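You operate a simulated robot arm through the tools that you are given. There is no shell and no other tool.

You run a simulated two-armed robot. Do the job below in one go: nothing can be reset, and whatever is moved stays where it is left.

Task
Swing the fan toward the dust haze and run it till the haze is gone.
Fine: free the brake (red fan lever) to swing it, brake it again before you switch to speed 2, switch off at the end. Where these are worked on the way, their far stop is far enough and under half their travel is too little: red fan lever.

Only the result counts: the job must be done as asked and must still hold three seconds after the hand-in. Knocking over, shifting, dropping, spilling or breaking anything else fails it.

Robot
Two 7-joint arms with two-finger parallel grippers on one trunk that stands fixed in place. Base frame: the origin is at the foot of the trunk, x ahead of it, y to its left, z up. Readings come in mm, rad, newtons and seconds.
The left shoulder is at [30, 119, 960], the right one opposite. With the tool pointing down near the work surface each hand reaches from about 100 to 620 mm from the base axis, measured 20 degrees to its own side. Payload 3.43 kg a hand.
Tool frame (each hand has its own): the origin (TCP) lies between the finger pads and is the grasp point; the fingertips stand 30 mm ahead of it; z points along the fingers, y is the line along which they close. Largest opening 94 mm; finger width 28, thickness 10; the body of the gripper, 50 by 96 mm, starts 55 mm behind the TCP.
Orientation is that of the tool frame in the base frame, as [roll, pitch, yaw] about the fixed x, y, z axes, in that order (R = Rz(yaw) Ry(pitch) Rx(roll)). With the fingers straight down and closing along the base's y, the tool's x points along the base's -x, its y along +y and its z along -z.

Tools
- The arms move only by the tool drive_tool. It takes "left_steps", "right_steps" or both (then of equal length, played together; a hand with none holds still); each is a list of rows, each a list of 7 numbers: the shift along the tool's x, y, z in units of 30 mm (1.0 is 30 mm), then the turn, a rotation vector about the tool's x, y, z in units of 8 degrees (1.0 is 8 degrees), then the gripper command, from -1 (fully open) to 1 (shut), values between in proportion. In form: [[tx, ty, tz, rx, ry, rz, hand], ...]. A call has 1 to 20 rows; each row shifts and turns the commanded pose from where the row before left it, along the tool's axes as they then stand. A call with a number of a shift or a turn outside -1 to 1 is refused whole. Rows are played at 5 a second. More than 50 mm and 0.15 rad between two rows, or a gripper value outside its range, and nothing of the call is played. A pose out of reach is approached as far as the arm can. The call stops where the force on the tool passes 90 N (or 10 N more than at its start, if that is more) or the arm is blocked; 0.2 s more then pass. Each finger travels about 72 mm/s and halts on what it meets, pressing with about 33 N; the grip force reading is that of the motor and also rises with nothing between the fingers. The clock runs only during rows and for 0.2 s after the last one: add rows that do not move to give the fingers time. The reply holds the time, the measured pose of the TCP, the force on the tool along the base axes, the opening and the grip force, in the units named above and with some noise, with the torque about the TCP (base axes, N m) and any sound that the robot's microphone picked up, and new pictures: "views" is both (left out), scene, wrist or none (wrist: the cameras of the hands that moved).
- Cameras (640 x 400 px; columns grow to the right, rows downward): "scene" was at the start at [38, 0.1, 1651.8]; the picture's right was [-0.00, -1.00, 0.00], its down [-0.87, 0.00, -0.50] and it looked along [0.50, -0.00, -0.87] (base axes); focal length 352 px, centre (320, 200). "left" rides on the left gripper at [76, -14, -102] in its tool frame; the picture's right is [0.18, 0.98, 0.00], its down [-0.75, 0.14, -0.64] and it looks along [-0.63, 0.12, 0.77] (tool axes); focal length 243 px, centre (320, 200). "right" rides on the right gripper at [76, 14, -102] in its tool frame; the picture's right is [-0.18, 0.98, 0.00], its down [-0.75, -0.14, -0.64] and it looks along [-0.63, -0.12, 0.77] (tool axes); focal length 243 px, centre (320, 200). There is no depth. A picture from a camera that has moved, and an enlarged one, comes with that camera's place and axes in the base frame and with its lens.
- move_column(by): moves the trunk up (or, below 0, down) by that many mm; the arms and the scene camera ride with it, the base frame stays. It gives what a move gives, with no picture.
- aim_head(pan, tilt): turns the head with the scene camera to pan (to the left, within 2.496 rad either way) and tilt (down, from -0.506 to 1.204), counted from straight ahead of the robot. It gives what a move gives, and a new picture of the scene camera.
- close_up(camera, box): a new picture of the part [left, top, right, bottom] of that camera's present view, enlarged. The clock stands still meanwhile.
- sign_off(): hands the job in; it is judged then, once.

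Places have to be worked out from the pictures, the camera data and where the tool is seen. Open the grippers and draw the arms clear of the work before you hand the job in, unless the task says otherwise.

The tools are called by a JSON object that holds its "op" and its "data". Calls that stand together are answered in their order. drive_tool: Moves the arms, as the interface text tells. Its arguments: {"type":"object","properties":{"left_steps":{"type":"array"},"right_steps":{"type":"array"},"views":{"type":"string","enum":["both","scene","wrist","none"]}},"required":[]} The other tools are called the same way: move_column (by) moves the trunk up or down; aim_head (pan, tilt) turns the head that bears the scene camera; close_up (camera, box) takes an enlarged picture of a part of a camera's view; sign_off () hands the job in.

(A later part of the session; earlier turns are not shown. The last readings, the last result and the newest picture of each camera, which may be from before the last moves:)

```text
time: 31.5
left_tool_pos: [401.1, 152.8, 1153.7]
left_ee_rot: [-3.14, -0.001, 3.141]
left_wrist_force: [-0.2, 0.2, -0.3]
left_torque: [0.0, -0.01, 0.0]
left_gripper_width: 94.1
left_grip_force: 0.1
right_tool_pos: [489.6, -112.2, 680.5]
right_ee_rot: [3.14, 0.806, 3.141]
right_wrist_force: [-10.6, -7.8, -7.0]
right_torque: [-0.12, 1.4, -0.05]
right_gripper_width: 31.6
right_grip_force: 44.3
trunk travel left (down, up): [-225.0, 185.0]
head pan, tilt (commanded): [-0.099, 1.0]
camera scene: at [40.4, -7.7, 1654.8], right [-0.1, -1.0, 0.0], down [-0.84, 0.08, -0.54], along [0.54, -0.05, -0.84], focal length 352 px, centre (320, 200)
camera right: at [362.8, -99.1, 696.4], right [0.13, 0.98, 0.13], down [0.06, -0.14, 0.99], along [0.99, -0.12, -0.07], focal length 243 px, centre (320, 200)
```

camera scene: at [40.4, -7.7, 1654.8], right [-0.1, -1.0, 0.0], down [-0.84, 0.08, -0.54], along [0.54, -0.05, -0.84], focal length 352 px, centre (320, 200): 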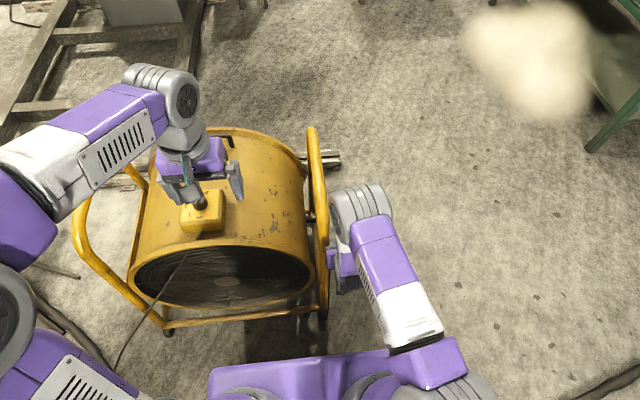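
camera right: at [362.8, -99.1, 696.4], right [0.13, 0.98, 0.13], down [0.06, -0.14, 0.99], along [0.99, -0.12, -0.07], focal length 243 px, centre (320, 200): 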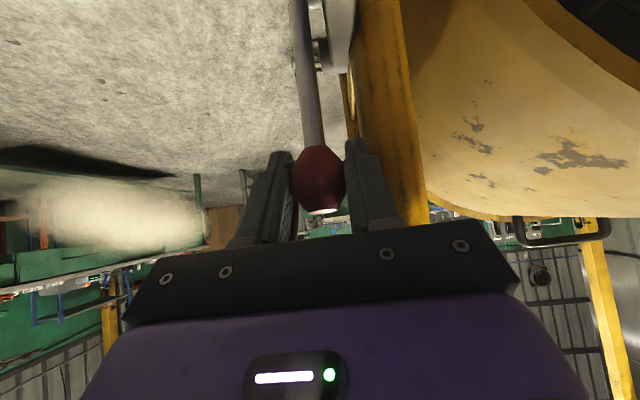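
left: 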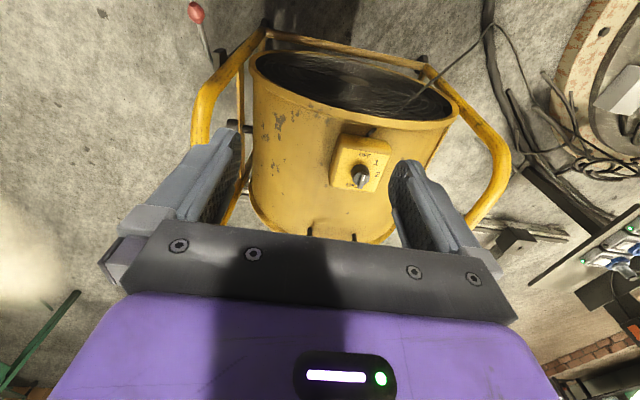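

The lever is at about 82° and still moves lightly, so it is not at its stop. I go on another 10° while tilting the hand further.

{"op": "drive_tool", "data": {"right_steps": [[-0.297, 0, 0.252, 0, -0.8, 0, 1], [-0.241, 0, 0.31, 0, -0.8, 0, 1], [0, 0, 0, 0, 0, 0, 1]], "views": "wrist"}}

```text
time: 32.3
left_tool_pos: [399.8, 151.0, 1154.5]
left_ee_rot: [3.139, 0.002, 3.141]
left_wrist_force: [1.3, 0.6, -0.5]
left_torque: [-0.02, 0.0, -0.01]
left_gripper_width: 93.9
left_grip_force: 0.0
right_tool_pos: [511.1, -118.1, 680.7]
right_ee_rot: [-3.135, 1.031, 3.138]
right_wrist_force: [-16.9, -27.4, -3.3]
right_torque: [-0.07, 1.01, -0.14]
right_gripper_width: 31.8
right_grip_force: 44.6
trunk travel left (down, up): [-225.0, 185.0]
head pan, tilt (commanded): [-0.099, 1.0]
camera right: at [385.3, -103.7, 668.4], right [0.1, 0.98, 0.16], down [-0.16, -0.14, 0.98], along [0.98, -0.13, 0.15], focal length 243 px, centre (320, 200)
```

right: 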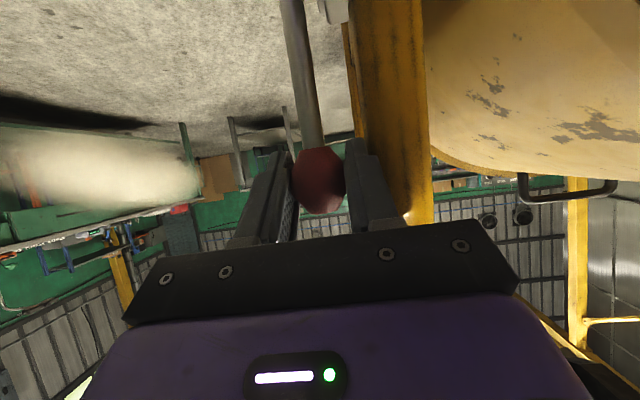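

The hand has been pushed outward to y = -118 with -27 N, so I check the scene to see whether the fan has shifted or the finger touches the post.

{"op": "close_up", "data": {"camera": "scene", "box": [60, 100, 380, 340]}}

{"op": "close_up", "data": {"camera": "right", "box": [220, 0, 460, 240]}}

```text
1.67 times, centred on (220, 220) of scene
camera zoom: at [39.3, -9.7, 1654.9], right [-0.1, -0.99, 0.0], down [-0.84, 0.08, -0.54], along [0.54, -0.05, -0.84], focal length 586 px, centre (487, 167)
```

zoom: 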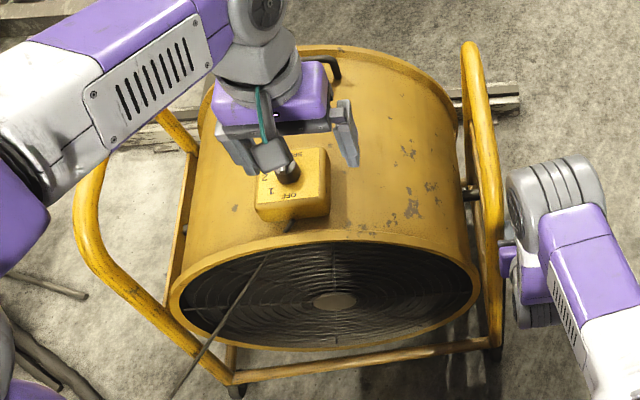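

```text
1.67 times, centred on (340, 120) of right
camera zoom: at [385.3, -103.7, 668.4], right [0.1, 0.98, 0.16], down [-0.16, -0.14, 0.98], along [0.98, -0.13, 0.15], focal length 404 px, centre (287, 333)
```

zoom: 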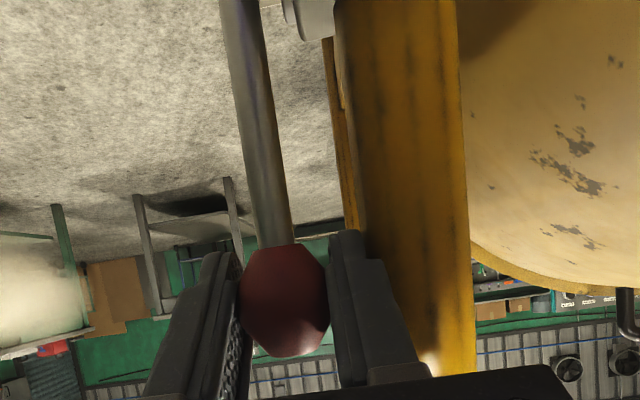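

The palm end touches the tube, and the lever is upright with the fan possibly starting to give way. I yaw the palm 8° outward and push a little further to find the lever's stop.

{"op": "drive_tool", "data": {"right_steps": [[0, -0.1, 0, -1, 0, 0, 1], [-0.18, 0, 0.35, 0, 0, 0, 1], [-0.147, 0, 0.367, 0, 0, 0, 1], [0, 0, 0, 0, 0, 0, 1]], "views": "both"}}

```text
time: 33.3
left_tool_pos: [397.3, 149.1, 1155.5]
left_ee_rot: [3.139, 0.003, -3.141]
left_wrist_force: [-0.6, -0.6, 0.3]
left_torque: [0.02, -0.01, 0.0]
left_gripper_width: 93.7
left_grip_force: 0.1
right_tool_pos: [535.3, -129.8, 679.7]
right_ee_rot: [3.028, 1.036, 3.136]
right_wrist_force: [-27.0, -54.4, 23.8]
right_torque: [-0.84, 1.19, -0.21]
right_gripper_width: 31.6
right_grip_force: 45.3
trunk travel left (down, up): [-225.0, 185.0]
head pan, tilt (commanded): [-0.099, 1.0]
camera scene: at [35.5, -11.8, 1655.2], right [-0.1, -0.99, 0.0], down [-0.84, 0.09, -0.54], along [0.54, -0.05, -0.84], focal length 352 px, centre (320, 200)
camera right: at [407.1, -127.1, 667.5], right [0.0, 0.98, 0.22], down [-0.15, -0.21, 0.96], along [0.99, -0.03, 0.15], focal length 243 px, centre (320, 200)
```

scene: 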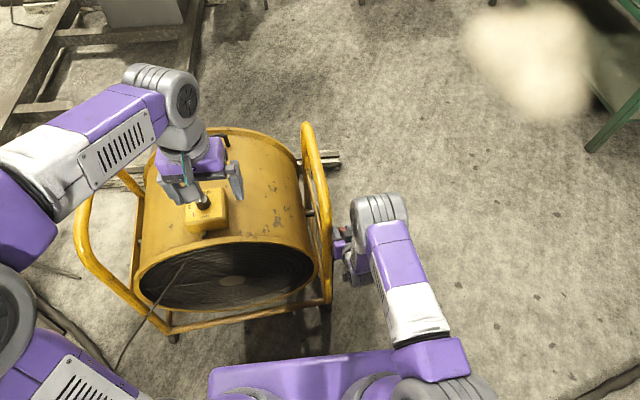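
right: 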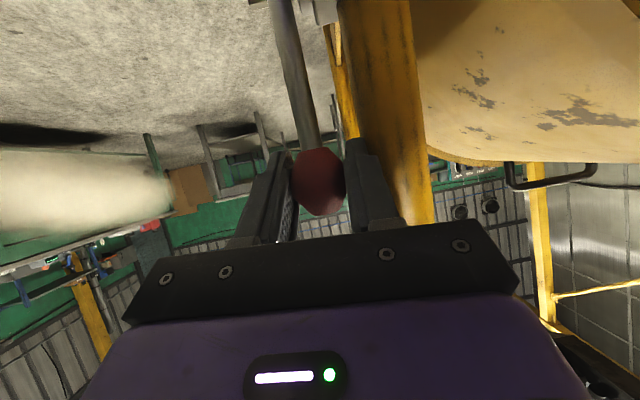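

Pushing the lever past upright now turns the whole fan a few degrees, so the brake is free and the lever is at its upper stop. I relieve the side force, open the fingers only slightly to stay off the post, and back straight off the ball.

{"op": "drive_tool", "data": {"right_steps": [[0, -0.25, 0, 0, 0, 0, 1], [0, -0.22, -0.1, 0, 0, 0, 1], [0, 0, 0, 0, 0, 0, 0.05], [0, 0, 0, 0, 0, 0, 0.05], [0, 0, -0.6, 0, 0, 0, 0.05], [0, 0, -0.8, 0, 0, 0, 0.05], [0, 0, -1, 0, 0, 0, 0.05], [0, 0, -1, 0, 0, 0, 0.05], [0, 0, -1, 0, 0, 0, 0.05]], "views": "both"}}

```text
time: 34.6
left_tool_pos: [405.5, 154.5, 1152.9]
left_ee_rot: [-3.14, -0.003, -3.141]
left_wrist_force: [0.2, -0.6, -0.1]
left_torque: [-0.03, -0.05, 0.0]
left_gripper_width: 93.9
left_grip_force: 0.1
right_tool_pos: [514.7, -129.5, 679.2]
right_ee_rot: [2.998, 1.003, 3.119]
right_wrist_force: [30.0, 19.7, -55.4]
right_torque: [-4.41, -2.06, -8.02]
right_gripper_width: 52.2
right_grip_force: 6.5
trunk travel left (down, up): [-225.0, 185.0]
head pan, tilt (commanded): [-0.099, 1.0]
stopped in row 6 (right hand): the force on the tool passed its limit at 111 N (the readings are from after the stop); the commanded pose is now the measured one
camera scene: at [46.8, -4.8, 1654.2], right [-0.1, -1.0, 0.0], down [-0.84, 0.08, -0.54], along [0.53, -0.05, -0.84], focal length 352 px, centre (320, 200)
camera right: at [387.5, -127.7, 671.3], right [0.0, 0.97, 0.23], down [-0.12, -0.23, 0.97], along [0.99, -0.03, 0.12], focal length 243 px, centre (320, 200)
```

scene: 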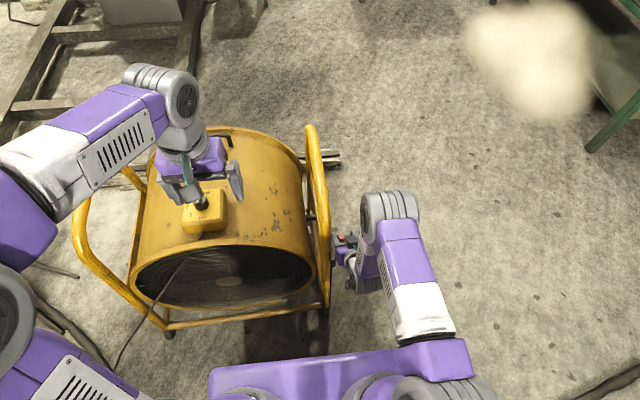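
right: 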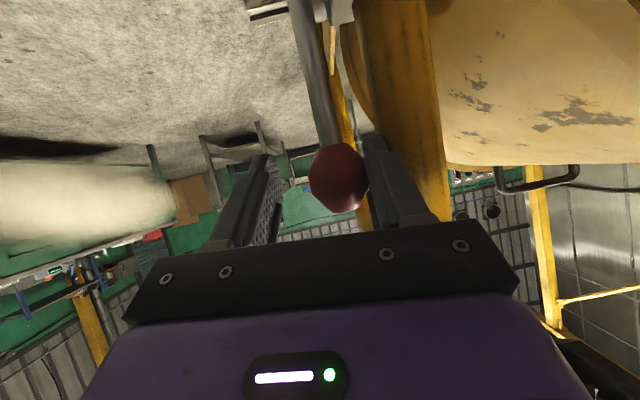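

The retract dragged the free fan back a few degrees because the ball presses on the inner finger. I re-centre the hand 6 mm inward on the ball and check that the force drops.

{"op": "drive_tool", "data": {"right_steps": [[0, 0.1, 0, 0, 0, 0, -0.05], [0, 0.1, 0, 0, 0, 0, -0.05], [0, 0, 0, 0, 0, 0, -0.05]], "views": "wrist"}}

{"op": "close_up", "data": {"camera": "right", "box": [200, 0, 520, 240]}}

```text
time: 35.4
left_tool_pos: [406.9, 151.8, 1151.8]
left_ee_rot: [3.139, -0.007, -3.141]
left_wrist_force: [-0.1, 0.1, -0.2]
left_torque: [0.03, 0.0, -0.02]
left_gripper_width: 93.9
left_grip_force: 0.1
right_tool_pos: [514.4, -126.2, 680.6]
right_ee_rot: [3.003, 1.001, 3.121]
right_wrist_force: [18.5, 1.7, -64.3]
right_torque: [-3.27, -2.82, -6.27]
right_gripper_width: 46.7
right_grip_force: 0.0
trunk travel left (down, up): [-225.0, 185.0]
head pan, tilt (commanded): [-0.099, 1.0]
camera right: at [386.7, -124.9, 672.0], right [0.0, 0.97, 0.23], down [-0.12, -0.23, 0.97], along [0.99, -0.03, 0.11], focal length 243 px, centre (320, 200)
```

right: 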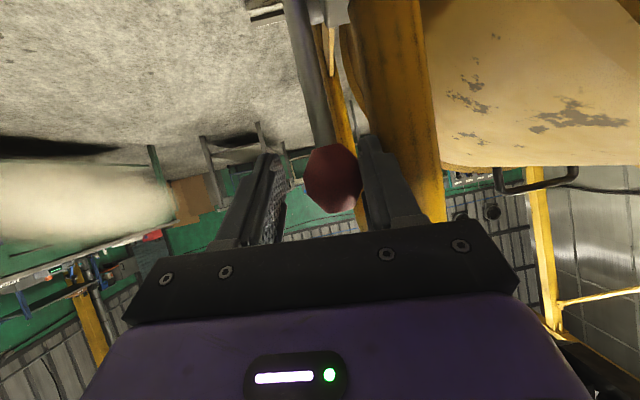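

```text
1.67 times, centred on (360, 120) of right
camera zoom: at [386.7, -124.9, 672.0], right [0.0, 0.97, 0.23], down [-0.12, -0.23, 0.97], along [0.99, -0.03, 0.11], focal length 404 px, centre (253, 333)
```

zoom: 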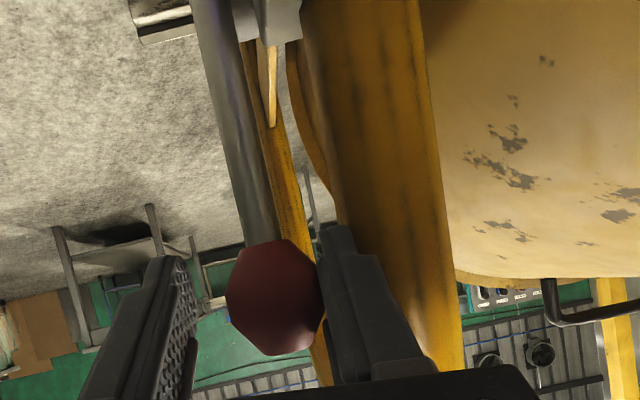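

Readings of (18, 2, -64) N and -6.3 N m about z suggest the inner fingertip is wedged between the ball and the tube. I turn the hand a few degrees with that torque and lower it slightly to free it.

{"op": "drive_tool", "data": {"right_steps": [[0.14, 0, 0.08, 0.27, -0.02, 0.16, 0.1], [0.14, 0, 0.08, 0.27, -0.02, 0.16, 0.1], [0, 0, 0, 0, 0, 0, 0.1]], "views": "wrist"}}

{"op": "close_up", "data": {"camera": "scene", "box": [280, 170, 440, 310]}}

```text
time: 36.2
left_tool_pos: [400.2, 153.3, 1154.2]
left_ee_rot: [3.141, 0.002, 3.141]
left_wrist_force: [-0.1, 0.0, -0.2]
left_torque: [0.0, -0.01, 0.01]
left_gripper_width: 93.9
left_grip_force: 0.0
right_tool_pos: [515.6, -124.0, 678.4]
right_ee_rot: [2.995, 1.026, 3.037]
right_wrist_force: [-5.5, -9.8, 11.9]
right_torque: [0.18, -0.17, -0.06]
right_gripper_width: 37.6
right_grip_force: 0.1
trunk travel left (down, up): [-225.0, 185.0]
head pan, tilt (commanded): [-0.099, 1.0]
camera right: at [388.3, -111.3, 668.1], right [0.08, 0.97, 0.23], down [-0.16, -0.22, 0.96], along [0.98, -0.11, 0.14], focal length 243 px, centre (320, 200)
```

right: 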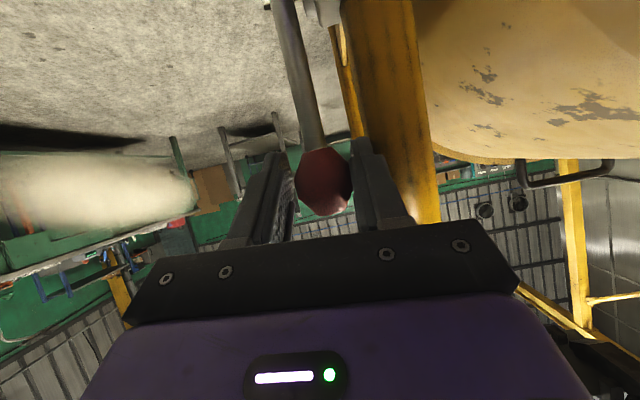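

```text
2.86 times, centred on (360, 240) of scene
camera zoom: at [38.6, -7.6, 1655.2], right [-0.1, -1.0, 0.0], down [-0.84, 0.08, -0.54], along [0.54, -0.05, -0.84], focal length 1005 px, centre (206, 86)
```

zoom: 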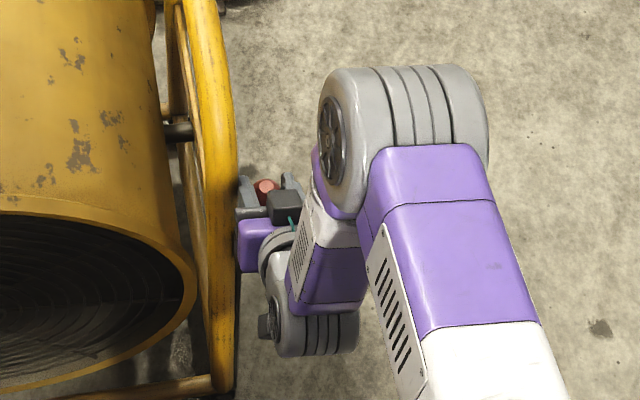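

The force is nearly gone and the ball sits centred between the open fingers. I retract slowly along the finger axis, drifting slightly outward.

{"op": "drive_tool", "data": {"right_steps": [[0, -0.05, -0.3, 0, 0, 0, 0.05], [0, -0.05, -0.3, 0, 0, 0, 0.05], [0, -0.05, -0.4, 0, 0, 0, 0.05], [0, -0.05, -0.4, 0, 0, 0, 0.05], [0, -0.05, -0.5, 0, 0, 0, 0.05], [0, -0.05, -0.6, 0, 0, 0, 0.05]], "views": "both"}}

```text
time: 37.0
left_tool_pos: [406.4, 154.8, 1152.2]
left_ee_rot: [-3.14, -0.003, -3.141]
left_wrist_force: [0.3, -0.4, -0.1]
left_torque: [0.02, -0.01, 0.0]
left_gripper_width: 93.9
left_grip_force: 0.2
right_tool_pos: [491.2, -119.1, 678.7]
right_ee_rot: [2.996, 0.988, 3.047]
right_wrist_force: [34.6, 31.6, -61.4]
right_torque: [-4.35, -2.23, -6.01]
right_gripper_width: 59.6
right_grip_force: 12.3
trunk travel left (down, up): [-225.0, 185.0]
head pan, tilt (commanded): [-0.099, 1.0]
stopped in row 3 (right hand): the force on the tool passed its limit at 105 N (the readings are from after the stop); the commanded pose is now the measured one
camera scene: at [47.6, -4.2, 1654.2], right [-0.1, -1.0, 0.0], down [-0.84, 0.08, -0.54], along [0.53, -0.06, -0.84], focal length 352 px, centre (320, 200)
camera right: at [362.6, -109.2, 672.7], right [0.07, 0.97, 0.23], down [-0.12, -0.22, 0.97], along [0.99, -0.1, 0.1], focal length 243 px, centre (320, 200)
```

scene: 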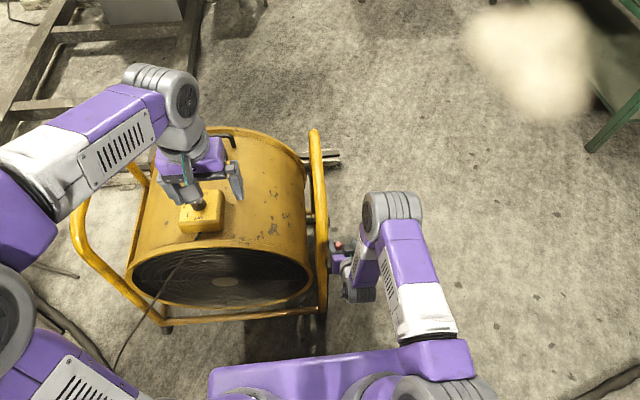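
right: 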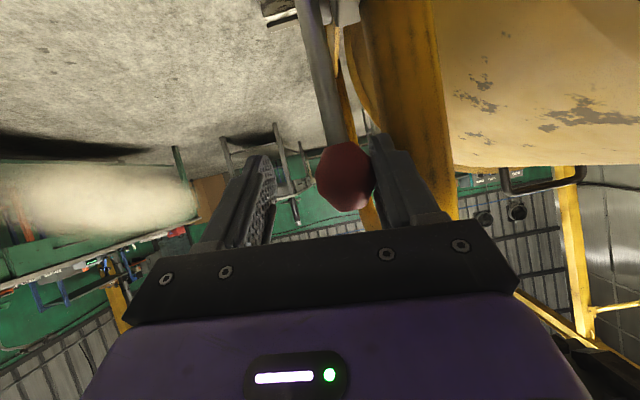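

The drag pulls the swinging fan along and jams the inner finger against the ball. I relieve it by turning the hand 3° and shifting inward, and after that I'll lift straight up off the ball, which cannot swing the fan.

{"op": "drive_tool", "data": {"right_steps": [[0, 0.1, 0.1, 0.16, -0.01, 0.1, 0.2], [0, 0.1, 0.1, 0.16, -0.01, 0.1, 0.2], [0, 0, 0, 0, 0, 0, 0.2]], "views": "wrist"}}

```text
time: 37.8
left_tool_pos: [402.1, 154.2, 1154.1]
left_ee_rot: [-3.141, 0.001, 3.142]
left_wrist_force: [0.6, 0.1, -0.3]
left_torque: [0.01, -0.02, 0.02]
left_gripper_width: 94.1
left_grip_force: 0.1
right_tool_pos: [495.7, -117.0, 684.4]
right_ee_rot: [2.995, 1.004, 2.993]
right_wrist_force: [-0.8, 11.0, 2.5]
right_torque: [0.07, 0.1, 0.03]
right_gripper_width: 44.0
right_grip_force: 5.9
trunk travel left (down, up): [-225.0, 185.0]
head pan, tilt (commanded): [-0.099, 1.0]
camera right: at [368.1, -98.9, 675.4], right [0.12, 0.96, 0.23], down [-0.15, -0.21, 0.97], along [0.98, -0.15, 0.12], focal length 243 px, centre (320, 200)
```

right: 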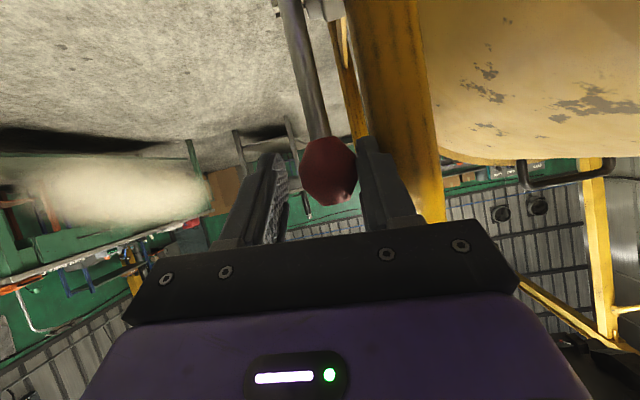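

Forces are small again. Now I lift straight up in base z so the ball slides out beneath the fingers.

{"op": "drive_tool", "data": {"right_steps": [[0, 0.1, 0, 0, 0, 0, 0.1], [-0.34, 0.03, -0.21, 0, 0, 0, 0.1], [-0.34, 0.03, -0.21, 0, 0, 0, 0.1], [-0.34, 0.03, -0.21, 0, 0, 0, 0.1], [-0.34, 0.03, -0.21, 0, 0, 0, 0.1]], "views": "wrist"}}

```text
time: 39.0
left_tool_pos: [401.2, 153.7, 1154.7]
left_ee_rot: [-3.141, 0.0, 3.141]
left_wrist_force: [-0.3, -0.1, -0.4]
left_torque: [-0.02, 0.04, -0.02]
left_gripper_width: 94.0
left_grip_force: 0.1
right_tool_pos: [493.4, -113.6, 729.9]
right_ee_rot: [2.997, 1.0, 2.995]
right_wrist_force: [-0.4, 0.0, 0.2]
right_torque: [-0.01, -0.01, 0.02]
right_gripper_width: 42.2
right_grip_force: 0.1
trunk travel left (down, up): [-225.0, 185.0]
head pan, tilt (commanded): [-0.099, 1.0]
camera right: at [366.4, -97.1, 721.9], right [0.12, 0.96, 0.23], down [-0.14, -0.21, 0.97], along [0.98, -0.15, 0.11], focal length 243 px, centre (320, 200)
```

right: 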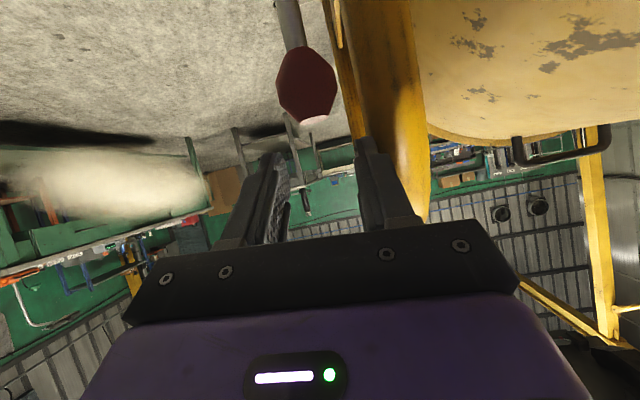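

The hand is free of the ball, and the lever still stands upright at about (505, -111, 675). Next I'll use the right hand to grip the front-right post loosely above the lever. I back off, then turn to point 45° down and 45° to the left.

{"op": "drive_tool", "data": {"right_steps": [[-0.06, -0.54, -0.81, 0, 0, 0, 0.1], [-0.06, -0.54, -0.81, 0, 0, 0, 0.1], [-0.06, -0.54, -0.81, 0, 0, 0, -0.2], [0, 0, 0, -0.764, 0.071, -0.486, -0.4], [0, 0, 0, -0.764, 0.071, -0.486, -0.4], [0, 0, 0, -0.764, 0.071, -0.486, -0.4], [0, 0, 0, -0.764, 0.071, -0.486, -0.4], [0, 0, 0, -0.764, 0.071, -0.486, -0.4], [0, 0, 0, -0.764, 0.071, -0.486, -0.4], [0, 0, 0, 0, 0.8, -0.33, -0.4], [0, 0, 0, 0, 0.8, -0.33, -0.4], [0, 0, 0, 0, 0, 0, -0.4]], "views": "both"}}

```text
time: 41.6
left_tool_pos: [400.9, 153.2, 1153.7]
left_ee_rot: [3.141, 0.0, 3.141]
left_wrist_force: [1.2, 0.3, 0.5]
left_torque: [0.02, 0.0, 0.01]
left_gripper_width: 94.1
left_grip_force: 0.0
right_tool_pos: [434.6, -165.3, 769.6]
right_ee_rot: [3.133, 0.781, -2.353]
right_wrist_force: [0.6, 0.4, 0.2]
right_torque: [0.0, 0.0, 0.0]
right_gripper_width: 65.6
right_grip_force: 0.1
trunk travel left (down, up): [-225.0, 185.0]
head pan, tilt (commanded): [-0.099, 1.0]
camera scene: at [40.5, -6.8, 1654.9], right [-0.1, -1.0, 0.0], down [-0.84, 0.08, -0.54], along [0.54, -0.05, -0.84], focal length 352 px, centre (320, 200)
camera right: at [335.7, -245.0, 789.0], right [-0.61, 0.78, 0.14], down [0.16, -0.04, 0.99], along [0.78, 0.62, -0.1], focal length 243 px, centre (320, 200)
```

scene: 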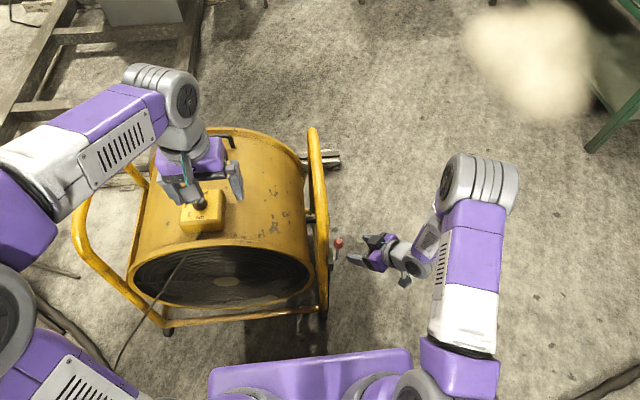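
right: 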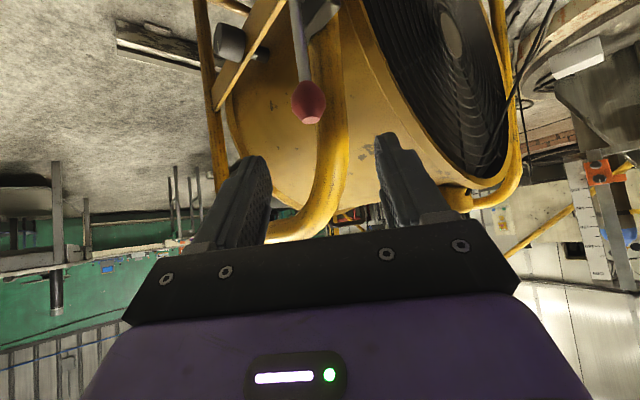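

The post stands near (526, -57) at z 690 and the ball at (508, -106, 673). I line up and advance along the hand axis so the open fingers straddle the post above the ball, stopping short first to check.

{"op": "drive_tool", "data": {"right_steps": [[-0.727, 0.2, 0, 0, 0, 0, -0.4], [-0.727, 0.2, 0, 0, 0, 0, -0.4], [0, 0, 0.8, 0, 0, 0, -0.4], [0, 0, 0.8, 0, 0, 0, -0.4], [0, 0, 0.8, 0, 0, 0, -0.4], [0, 0, 0.6, 0, 0, 0, -0.4], [0, 0, 0, 0, 0, 0, -0.4]], "views": "both"}}

{"op": "close_up", "data": {"camera": "right", "box": [200, 0, 480, 240]}}

```text
time: 43.2
left_tool_pos: [402.0, 153.3, 1154.0]
left_ee_rot: [-3.141, -0.001, 3.14]
left_wrist_force: [0.5, 1.0, -0.4]
left_torque: [0.02, 0.01, 0.0]
left_gripper_width: 94.1
left_grip_force: 0.0
right_tool_pos: [492.4, -89.0, 736.4]
right_ee_rot: [3.131, 0.781, -2.355]
right_wrist_force: [-0.3, 0.1, -0.2]
right_torque: [-0.01, -0.01, 0.03]
right_gripper_width: 66.0
right_grip_force: 0.1
trunk travel left (down, up): [-225.0, 185.0]
head pan, tilt (commanded): [-0.099, 1.0]
camera scene: at [40.4, -6.7, 1654.9], right [-0.1, -1.0, 0.0], down [-0.84, 0.08, -0.54], along [0.54, -0.05, -0.84], focal length 352 px, centre (320, 200)
camera right: at [393.2, -169.3, 755.7], right [-0.61, 0.78, 0.14], down [0.16, -0.05, 0.99], along [0.78, 0.62, -0.1], focal length 243 px, centre (320, 200)
```

scene: 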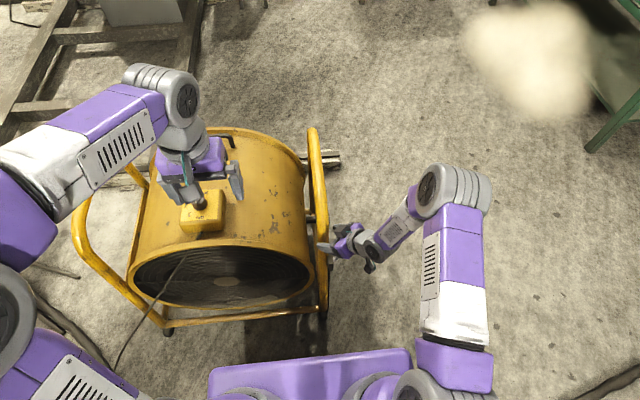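
right: 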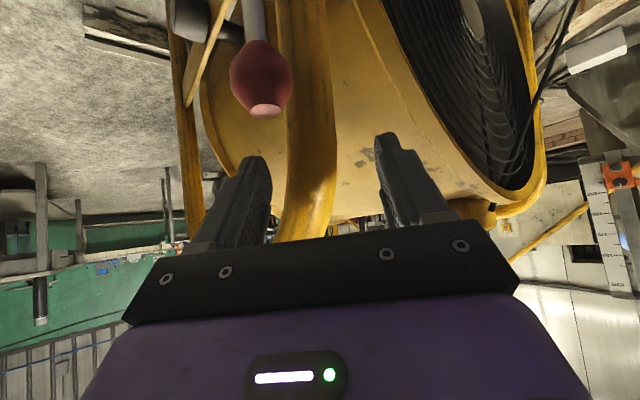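

```text
1.67 times, centred on (340, 120) of right
camera zoom: at [393.2, -169.3, 755.7], right [-0.61, 0.78, 0.14], down [0.16, -0.05, 0.99], along [0.78, 0.62, -0.1], focal length 404 px, centre (287, 333)
```

zoom: 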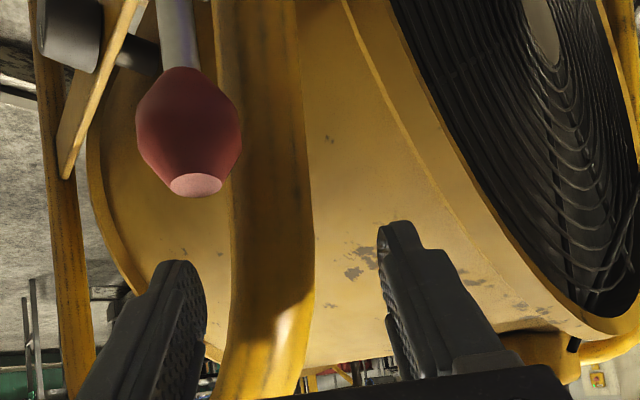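

The post passes between the fingers, a little nearer the outer one, so its centre is about y = -65. I shift 7 mm and advance 61 mm so it lies at the grasp point.

{"op": "drive_tool", "data": {"right_steps": [[0.03, -0.12, 0.5, 0, 0, 0, -0.4], [0.03, -0.11, 0.5, 0, 0, 0, -0.4], [0.03, 0, 0.5, 0, 0, 0, -0.4], [0, 0, 0.5, 0, 0, 0, -0.4], [0, 0, 0, 0, 0, 0, -0.4]], "views": "both"}}

{"op": "close_up", "data": {"camera": "right", "box": [200, 0, 480, 240]}}

{"op": "close_up", "data": {"camera": "scene", "box": [280, 170, 440, 310]}}

```text
time: 44.4
left_tool_pos: [401.5, 152.8, 1153.0]
left_ee_rot: [-3.141, -0.001, 3.14]
left_wrist_force: [-0.6, 0.4, -0.4]
left_torque: [0.0, -0.02, -0.03]
left_gripper_width: 94.1
left_grip_force: 0.2
right_tool_pos: [524.8, -65.9, 692.2]
right_ee_rot: [3.132, 0.783, -2.356]
right_wrist_force: [0.5, 0.0, -0.2]
right_torque: [0.01, -0.03, 0.01]
right_gripper_width: 65.9
right_grip_force: 0.1
trunk travel left (down, up): [-225.0, 185.0]
head pan, tilt (commanded): [-0.099, 1.0]
camera scene: at [40.4, -6.7, 1654.9], right [-0.1, -1.0, 0.0], down [-0.84, 0.08, -0.54], along [0.54, -0.05, -0.84], focal length 352 px, centre (320, 200)
camera right: at [426.1, -145.4, 710.8], right [-0.61, 0.78, 0.14], down [0.16, -0.04, 0.99], along [0.78, 0.62, -0.1], focal length 243 px, centre (320, 200)
```

scene: 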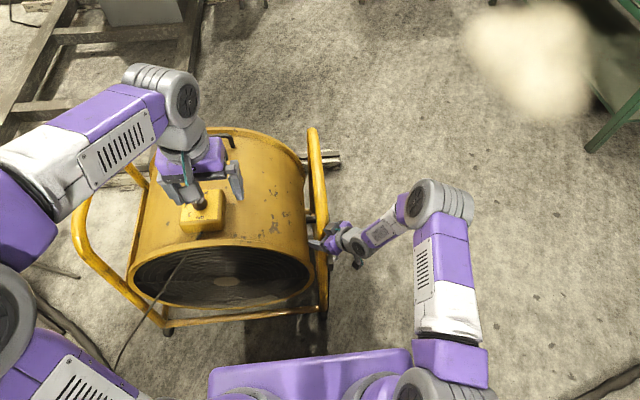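
right: 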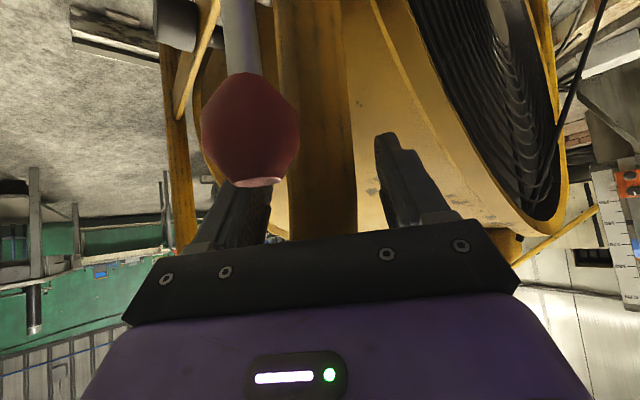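

```text
1.67 times, centred on (340, 120) of right
camera zoom: at [426.1, -145.4, 710.8], right [-0.61, 0.78, 0.14], down [0.16, -0.04, 0.99], along [0.78, 0.62, -0.1], focal length 404 px, centre (287, 333)
```

zoom: 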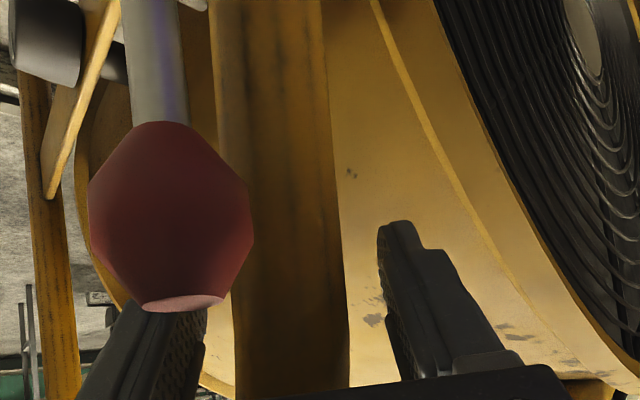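

```text
2.86 times, centred on (360, 240) of scene
camera zoom: at [40.4, -6.7, 1654.9], right [-0.1, -1.0, 0.0], down [-0.84, 0.08, -0.54], along [0.54, -0.05, -0.84], focal length 1005 px, centre (206, 86)
```

zoom: 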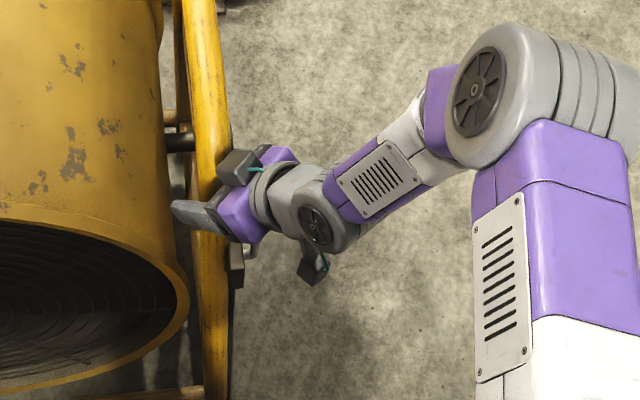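

The post lies between the fingers with no contact force. I narrow the opening to about 47 mm as a loose hook and begin swinging the fan clockwise along its circle, slowly.

{"op": "drive_tool", "data": {"right_steps": [[0, 0, 0, 0, 0, 0, 0.0], [0, 0, 0, 0, 0, 0, 0.0], [0.069, 0.355, -0.069, 0.044, 0, 0.044, 0.0], [0.065, 0.357, -0.065, 0.044, 0, 0.044, 0.0], [0.06, 0.358, -0.06, 0.044, 0, 0.044, 0.0], [0.056, 0.36, -0.056, 0.044, 0, 0.044, 0.0], [0.051, 0.361, -0.051, 0.044, 0, 0.044, 0.0], [0.047, 0.362, -0.047, 0.044, 0, 0.044, 0.0], [0.042, 0.363, -0.042, 0.044, 0, 0.044, 0.0], [0.038, 0.364, -0.038, 0.044, 0, 0.044, 0.0]], "views": "both"}}

```text
time: 46.6
left_tool_pos: [401.5, 152.5, 1153.1]
left_ee_rot: [3.14, -0.001, -3.141]
left_wrist_force: [-0.4, -0.9, -0.3]
left_torque: [0.0, -0.03, 0.01]
left_gripper_width: 93.8
left_grip_force: 0.1
right_tool_pos: [450.3, -13.9, 692.8]
right_ee_rot: [3.129, 0.781, -2.425]
right_wrist_force: [1.9, -4.9, -1.7]
right_torque: [0.09, 0.06, -0.08]
right_gripper_width: 49.7
right_grip_force: 2.1
trunk travel left (down, up): [-225.0, 185.0]
head pan, tilt (commanded): [-0.099, 1.0]
camera scene: at [40.6, -7.0, 1654.9], right [-0.1, -1.0, 0.0], down [-0.84, 0.08, -0.54], along [0.54, -0.05, -0.84], focal length 352 px, centre (320, 200)
camera right: at [347.5, -88.3, 712.6], right [-0.55, 0.82, 0.14], down [0.16, -0.06, 0.99], along [0.82, 0.57, -0.1], focal length 243 px, centre (320, 200)
```

scene: 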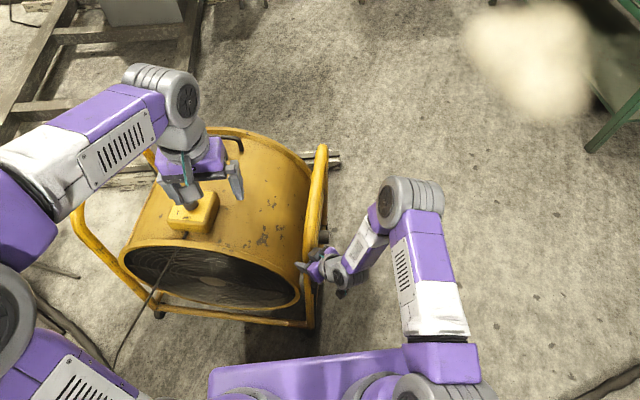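
right: 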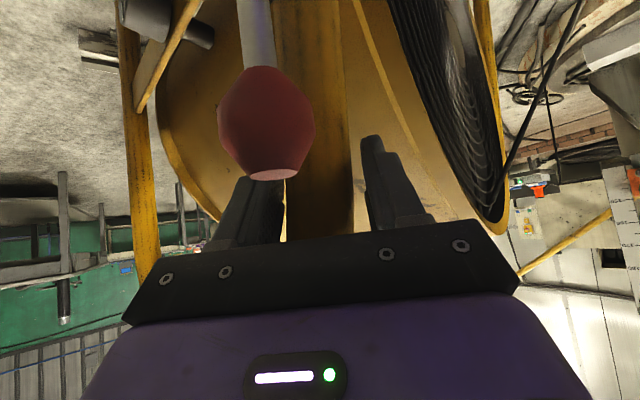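

The fan swings easily (about 5 N), and it has turned roughly 10° clockwise. I continue for another 20° on the same circle.

{"op": "drive_tool", "data": {"right_steps": [[0.043, 0.487, -0.043, 0.059, 0, 0.059, 0.0], [0.035, 0.488, -0.035, 0.059, 0, 0.059, 0.0], [0.027, 0.489, -0.027, 0.059, 0, 0.059, 0.0], [0.019, 0.49, -0.019, 0.059, 0, 0.059, 0.0], [0.011, 0.49, -0.011, 0.059, 0, 0.059, 0.0], [0.003, 0.491, -0.003, 0.059, 0, 0.059, 0.0], [-0.006, 0.491, 0.006, 0.059, 0, 0.059, 0.0], [-0.013, 0.49, 0.013, 0.059, 0, 0.059, 0.0], [-0.022, 0.49, 0.022, 0.059, 0, 0.059, 0.0], [-0.03, 0.489, 0.03, 0.059, 0, 0.059, 0.0]], "views": "both"}}

```text
time: 48.8
left_tool_pos: [401.1, 154.0, 1152.7]
left_ee_rot: [3.14, -0.001, -3.141]
left_wrist_force: [0.1, 0.8, -0.3]
left_torque: [-0.03, 0.0, 0.0]
left_gripper_width: 94.1
left_grip_force: 0.1
right_tool_pos: [359.1, 99.3, 691.9]
right_ee_rot: [3.129, 0.779, -2.539]
right_wrist_force: [2.3, -0.6, -0.2]
right_torque: [0.04, -0.03, 0.0]
right_gripper_width: 48.4
right_grip_force: 1.6
trunk travel left (down, up): [-225.0, 185.0]
head pan, tilt (commanded): [-0.099, 1.0]
camera scene: at [40.6, -6.3, 1654.9], right [-0.1, -1.0, 0.0], down [-0.84, 0.08, -0.54], along [0.54, -0.05, -0.84], focal length 352 px, centre (320, 200)
camera right: at [245.9, 38.0, 712.4], right [-0.45, 0.88, 0.14], down [0.15, -0.07, 0.99], along [0.88, 0.47, -0.1], focal length 243 px, centre (320, 200)
```

scene: 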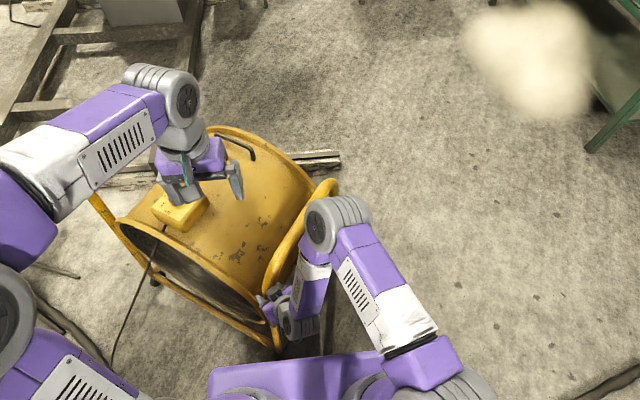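
right: 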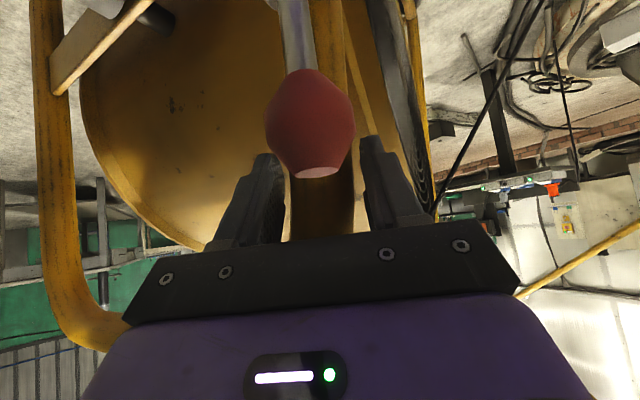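

Forces stay near zero, with the fan at about -30° and the knob side turning left. I swing another 18° and at the same time shift the idle left hand about 190 mm to the left to keep it clear.

{"op": "drive_tool", "data": {"right_steps": [[-0.038, 0.488, 0.038, 0.059, 0, 0.059, 0.0], [-0.046, 0.486, 0.046, 0.059, 0, 0.059, 0.0], [-0.054, 0.485, 0.054, 0.059, 0, 0.059, 0.0], [-0.062, 0.483, 0.062, 0.059, 0, 0.059, 0.0], [-0.07, 0.481, 0.07, 0.059, 0, 0.059, 0.0], [-0.077, 0.478, 0.077, 0.059, 0, 0.059, 0.0], [-0.085, 0.475, 0.085, 0.059, 0, 0.059, 0.0], [-0.093, 0.473, 0.093, 0.059, 0, 0.059, 0.0], [-0.101, 0.47, 0.101, 0.059, 0, 0.059, 0.0]], "left_steps": [[0, 0.7, 0, 0, 0, 0, -1], [0, 0.7, 0, 0, 0, 0, -1], [0, 0.7, 0, 0, 0, 0, -1], [0, 0.7, 0, 0, 0, 0, -1], [0, 0.7, 0, 0, 0, 0, -1], [0, 0.7, 0, 0, 0, 0, -1], [0, 0.7, 0, 0, 0, 0, -1], [0, 0.7, 0, 0, 0, 0, -1], [0, 0.7, 0, 0, 0, 0, -1]], "views": "both"}}

```text
time: 50.8
left_tool_pos: [401.2, 343.3, 1153.8]
left_ee_rot: [-3.14, 0.001, 3.141]
left_wrist_force: [0.1, -0.3, 0.8]
left_torque: [0.0, 0.02, 0.04]
left_gripper_width: 93.8
left_grip_force: 0.2
right_tool_pos: [311.6, 223.9, 693.5]
right_ee_rot: [3.13, 0.779, -2.644]
right_wrist_force: [1.5, -2.2, -0.8]
right_torque: [0.0, 0.05, -0.03]
right_gripper_width: 48.6
right_grip_force: 1.3
trunk travel left (down, up): [-225.0, 185.0]
head pan, tilt (commanded): [-0.099, 1.0]
camera scene: at [40.7, -5.9, 1654.9], right [-0.1, -1.0, 0.0], down [-0.84, 0.08, -0.54], along [0.54, -0.05, -0.84], focal length 352 px, centre (320, 200)
camera right: at [194.3, 173.9, 713.6], right [-0.36, 0.92, 0.14], down [0.15, -0.09, 0.99], along [0.92, 0.37, -0.1], focal length 243 px, centre (320, 200)
camera left: at [326.5, 328.9, 1257.4], right [-0.18, 0.98, 0.0], down [0.75, 0.14, 0.64], along [0.63, 0.12, -0.77], focal length 243 px, centre (320, 200)
```

scene: 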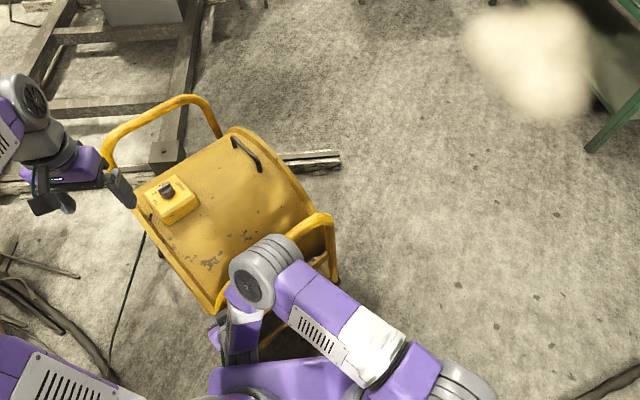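
right: 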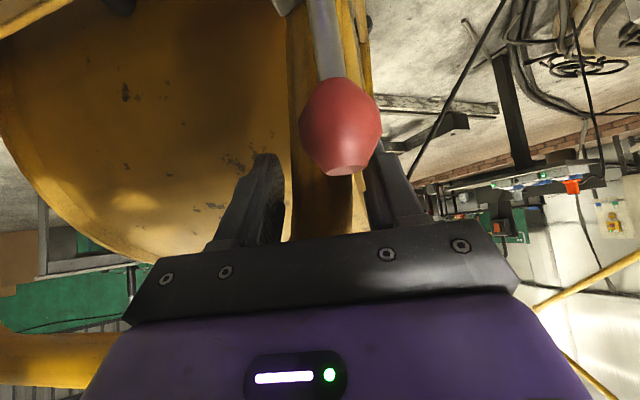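
left: 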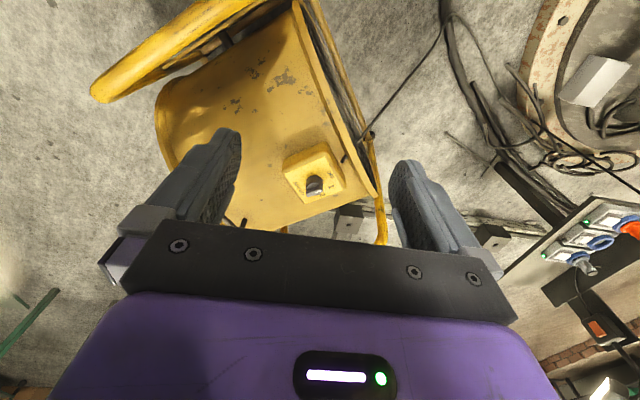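

The fan stands at about -50° by the arc, and its handle and knob agree roughly. To fix the haze bearing better I turn the left hand, whose position gives a wide baseline, so its camera looks toward the haze.

{"op": "drive_tool", "data": {"left_steps": [[0, 0, 0, 0, 0, 0.9, -1], [0, 0, 0, 0, 0, 0.9, -1], [0, 0, 0, 0, 0, 0.9, -1], [0, 0, 0, 0, 0, 0.9, -1], [0, 0, 0, 0, 0, 0.9, -1], [0, 0, 0, 0, 0, 0.9, -1], [0, 0, 0, 0, 0, 0.9, -1], [0, 0, 0, 0, -0.9, 0, -1], [0, 0, 0, 0, -0.9, 0, -1], [0, 0, 0, 0, -0.9, 0, -1], [0, 0, 0, 0, -0.9, 0, -1], [0, 0, 0, 0, -0.9, 0, -1]], "views": "both"}}

```text
time: 53.4
left_tool_pos: [401.7, 343.7, 1153.5]
left_ee_rot: [-3.141, 0.63, 2.261]
left_wrist_force: [0.1, -0.2, -0.2]
left_torque: [0.01, -0.03, 0.01]
left_gripper_width: 93.9
left_grip_force: 0.0
right_tool_pos: [313.5, 223.2, 694.0]
right_ee_rot: [3.134, 0.781, -2.644]
right_wrist_force: [-0.3, 0.3, 0.0]
right_torque: [0.01, 0.0, -0.02]
right_gripper_width: 47.3
right_grip_force: 0.0
trunk travel left (down, up): [-225.0, 185.0]
head pan, tilt (commanded): [-0.099, 1.0]
camera scene: at [40.4, -6.4, 1654.9], right [-0.1, -1.0, 0.0], down [-0.84, 0.08, -0.54], along [0.54, -0.05, -0.84], focal length 352 px, centre (320, 200)
camera left: at [313.5, 427.6, 1192.9], right [0.66, 0.74, -0.11], down [0.25, -0.09, 0.96], along [0.7, -0.67, -0.25], focal length 243 px, centre (320, 200)
```

scene: 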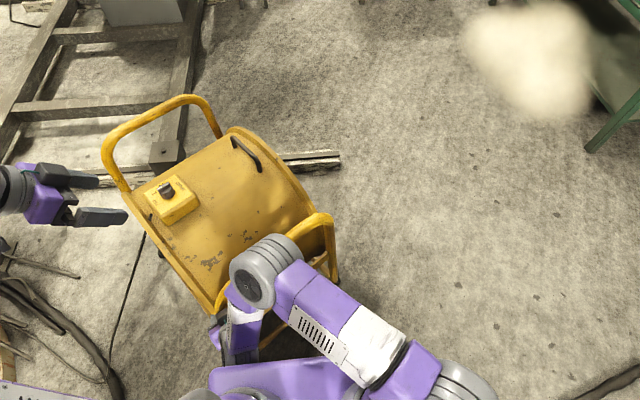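
left: 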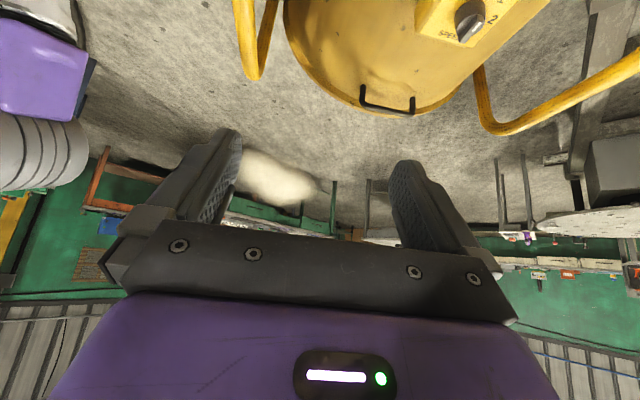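

The haze shows partly behind the left finger. I turn the left hand another 12° to centre it between the fingers.

{"op": "drive_tool", "data": {"left_steps": [[0, 0, 0, 0.442, 0, 0.606, -1], [0, 0, 0, 0.442, 0, 0.606, -1], [0, 0, 0, 0, 0, 0, -1]], "views": "wrist"}}

{"op": "close_up", "data": {"camera": "left", "box": [160, 0, 480, 240]}}

```text
time: 54.2
left_tool_pos: [402.8, 342.5, 1153.7]
left_ee_rot: [-3.141, 0.629, 2.05]
left_wrist_force: [-1.2, 0.6, 0.4]
left_torque: [-0.02, 0.0, -0.05]
left_gripper_width: 94.0
left_grip_force: 0.1
right_tool_pos: [312.9, 221.6, 692.9]
right_ee_rot: [3.134, 0.779, -2.645]
right_wrist_force: [0.7, -0.1, -0.1]
right_torque: [-0.01, -0.02, -0.01]
right_gripper_width: 47.0
right_grip_force: 0.0
trunk travel left (down, up): [-225.0, 185.0]
head pan, tilt (commanded): [-0.099, 1.0]
camera left: at [333.4, 444.3, 1192.8], right [0.8, 0.59, -0.11], down [0.23, -0.14, 0.96], along [0.55, -0.8, -0.25], focal length 243 px, centre (320, 200)
```

left: 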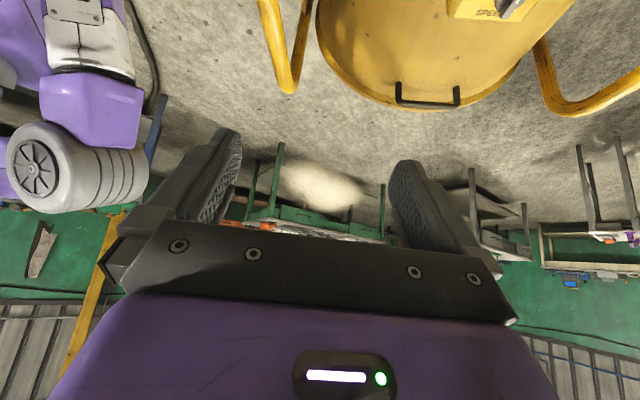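

```text
1.67 times, centred on (320, 120) of left
camera zoom: at [333.4, 444.3, 1192.8], right [0.8, 0.59, -0.11], down [0.23, -0.14, 0.96], along [0.55, -0.8, -0.25], focal length 404 px, centre (320, 333)
```

zoom: 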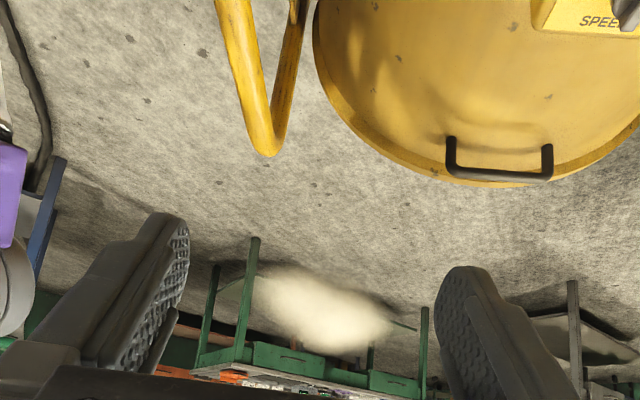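

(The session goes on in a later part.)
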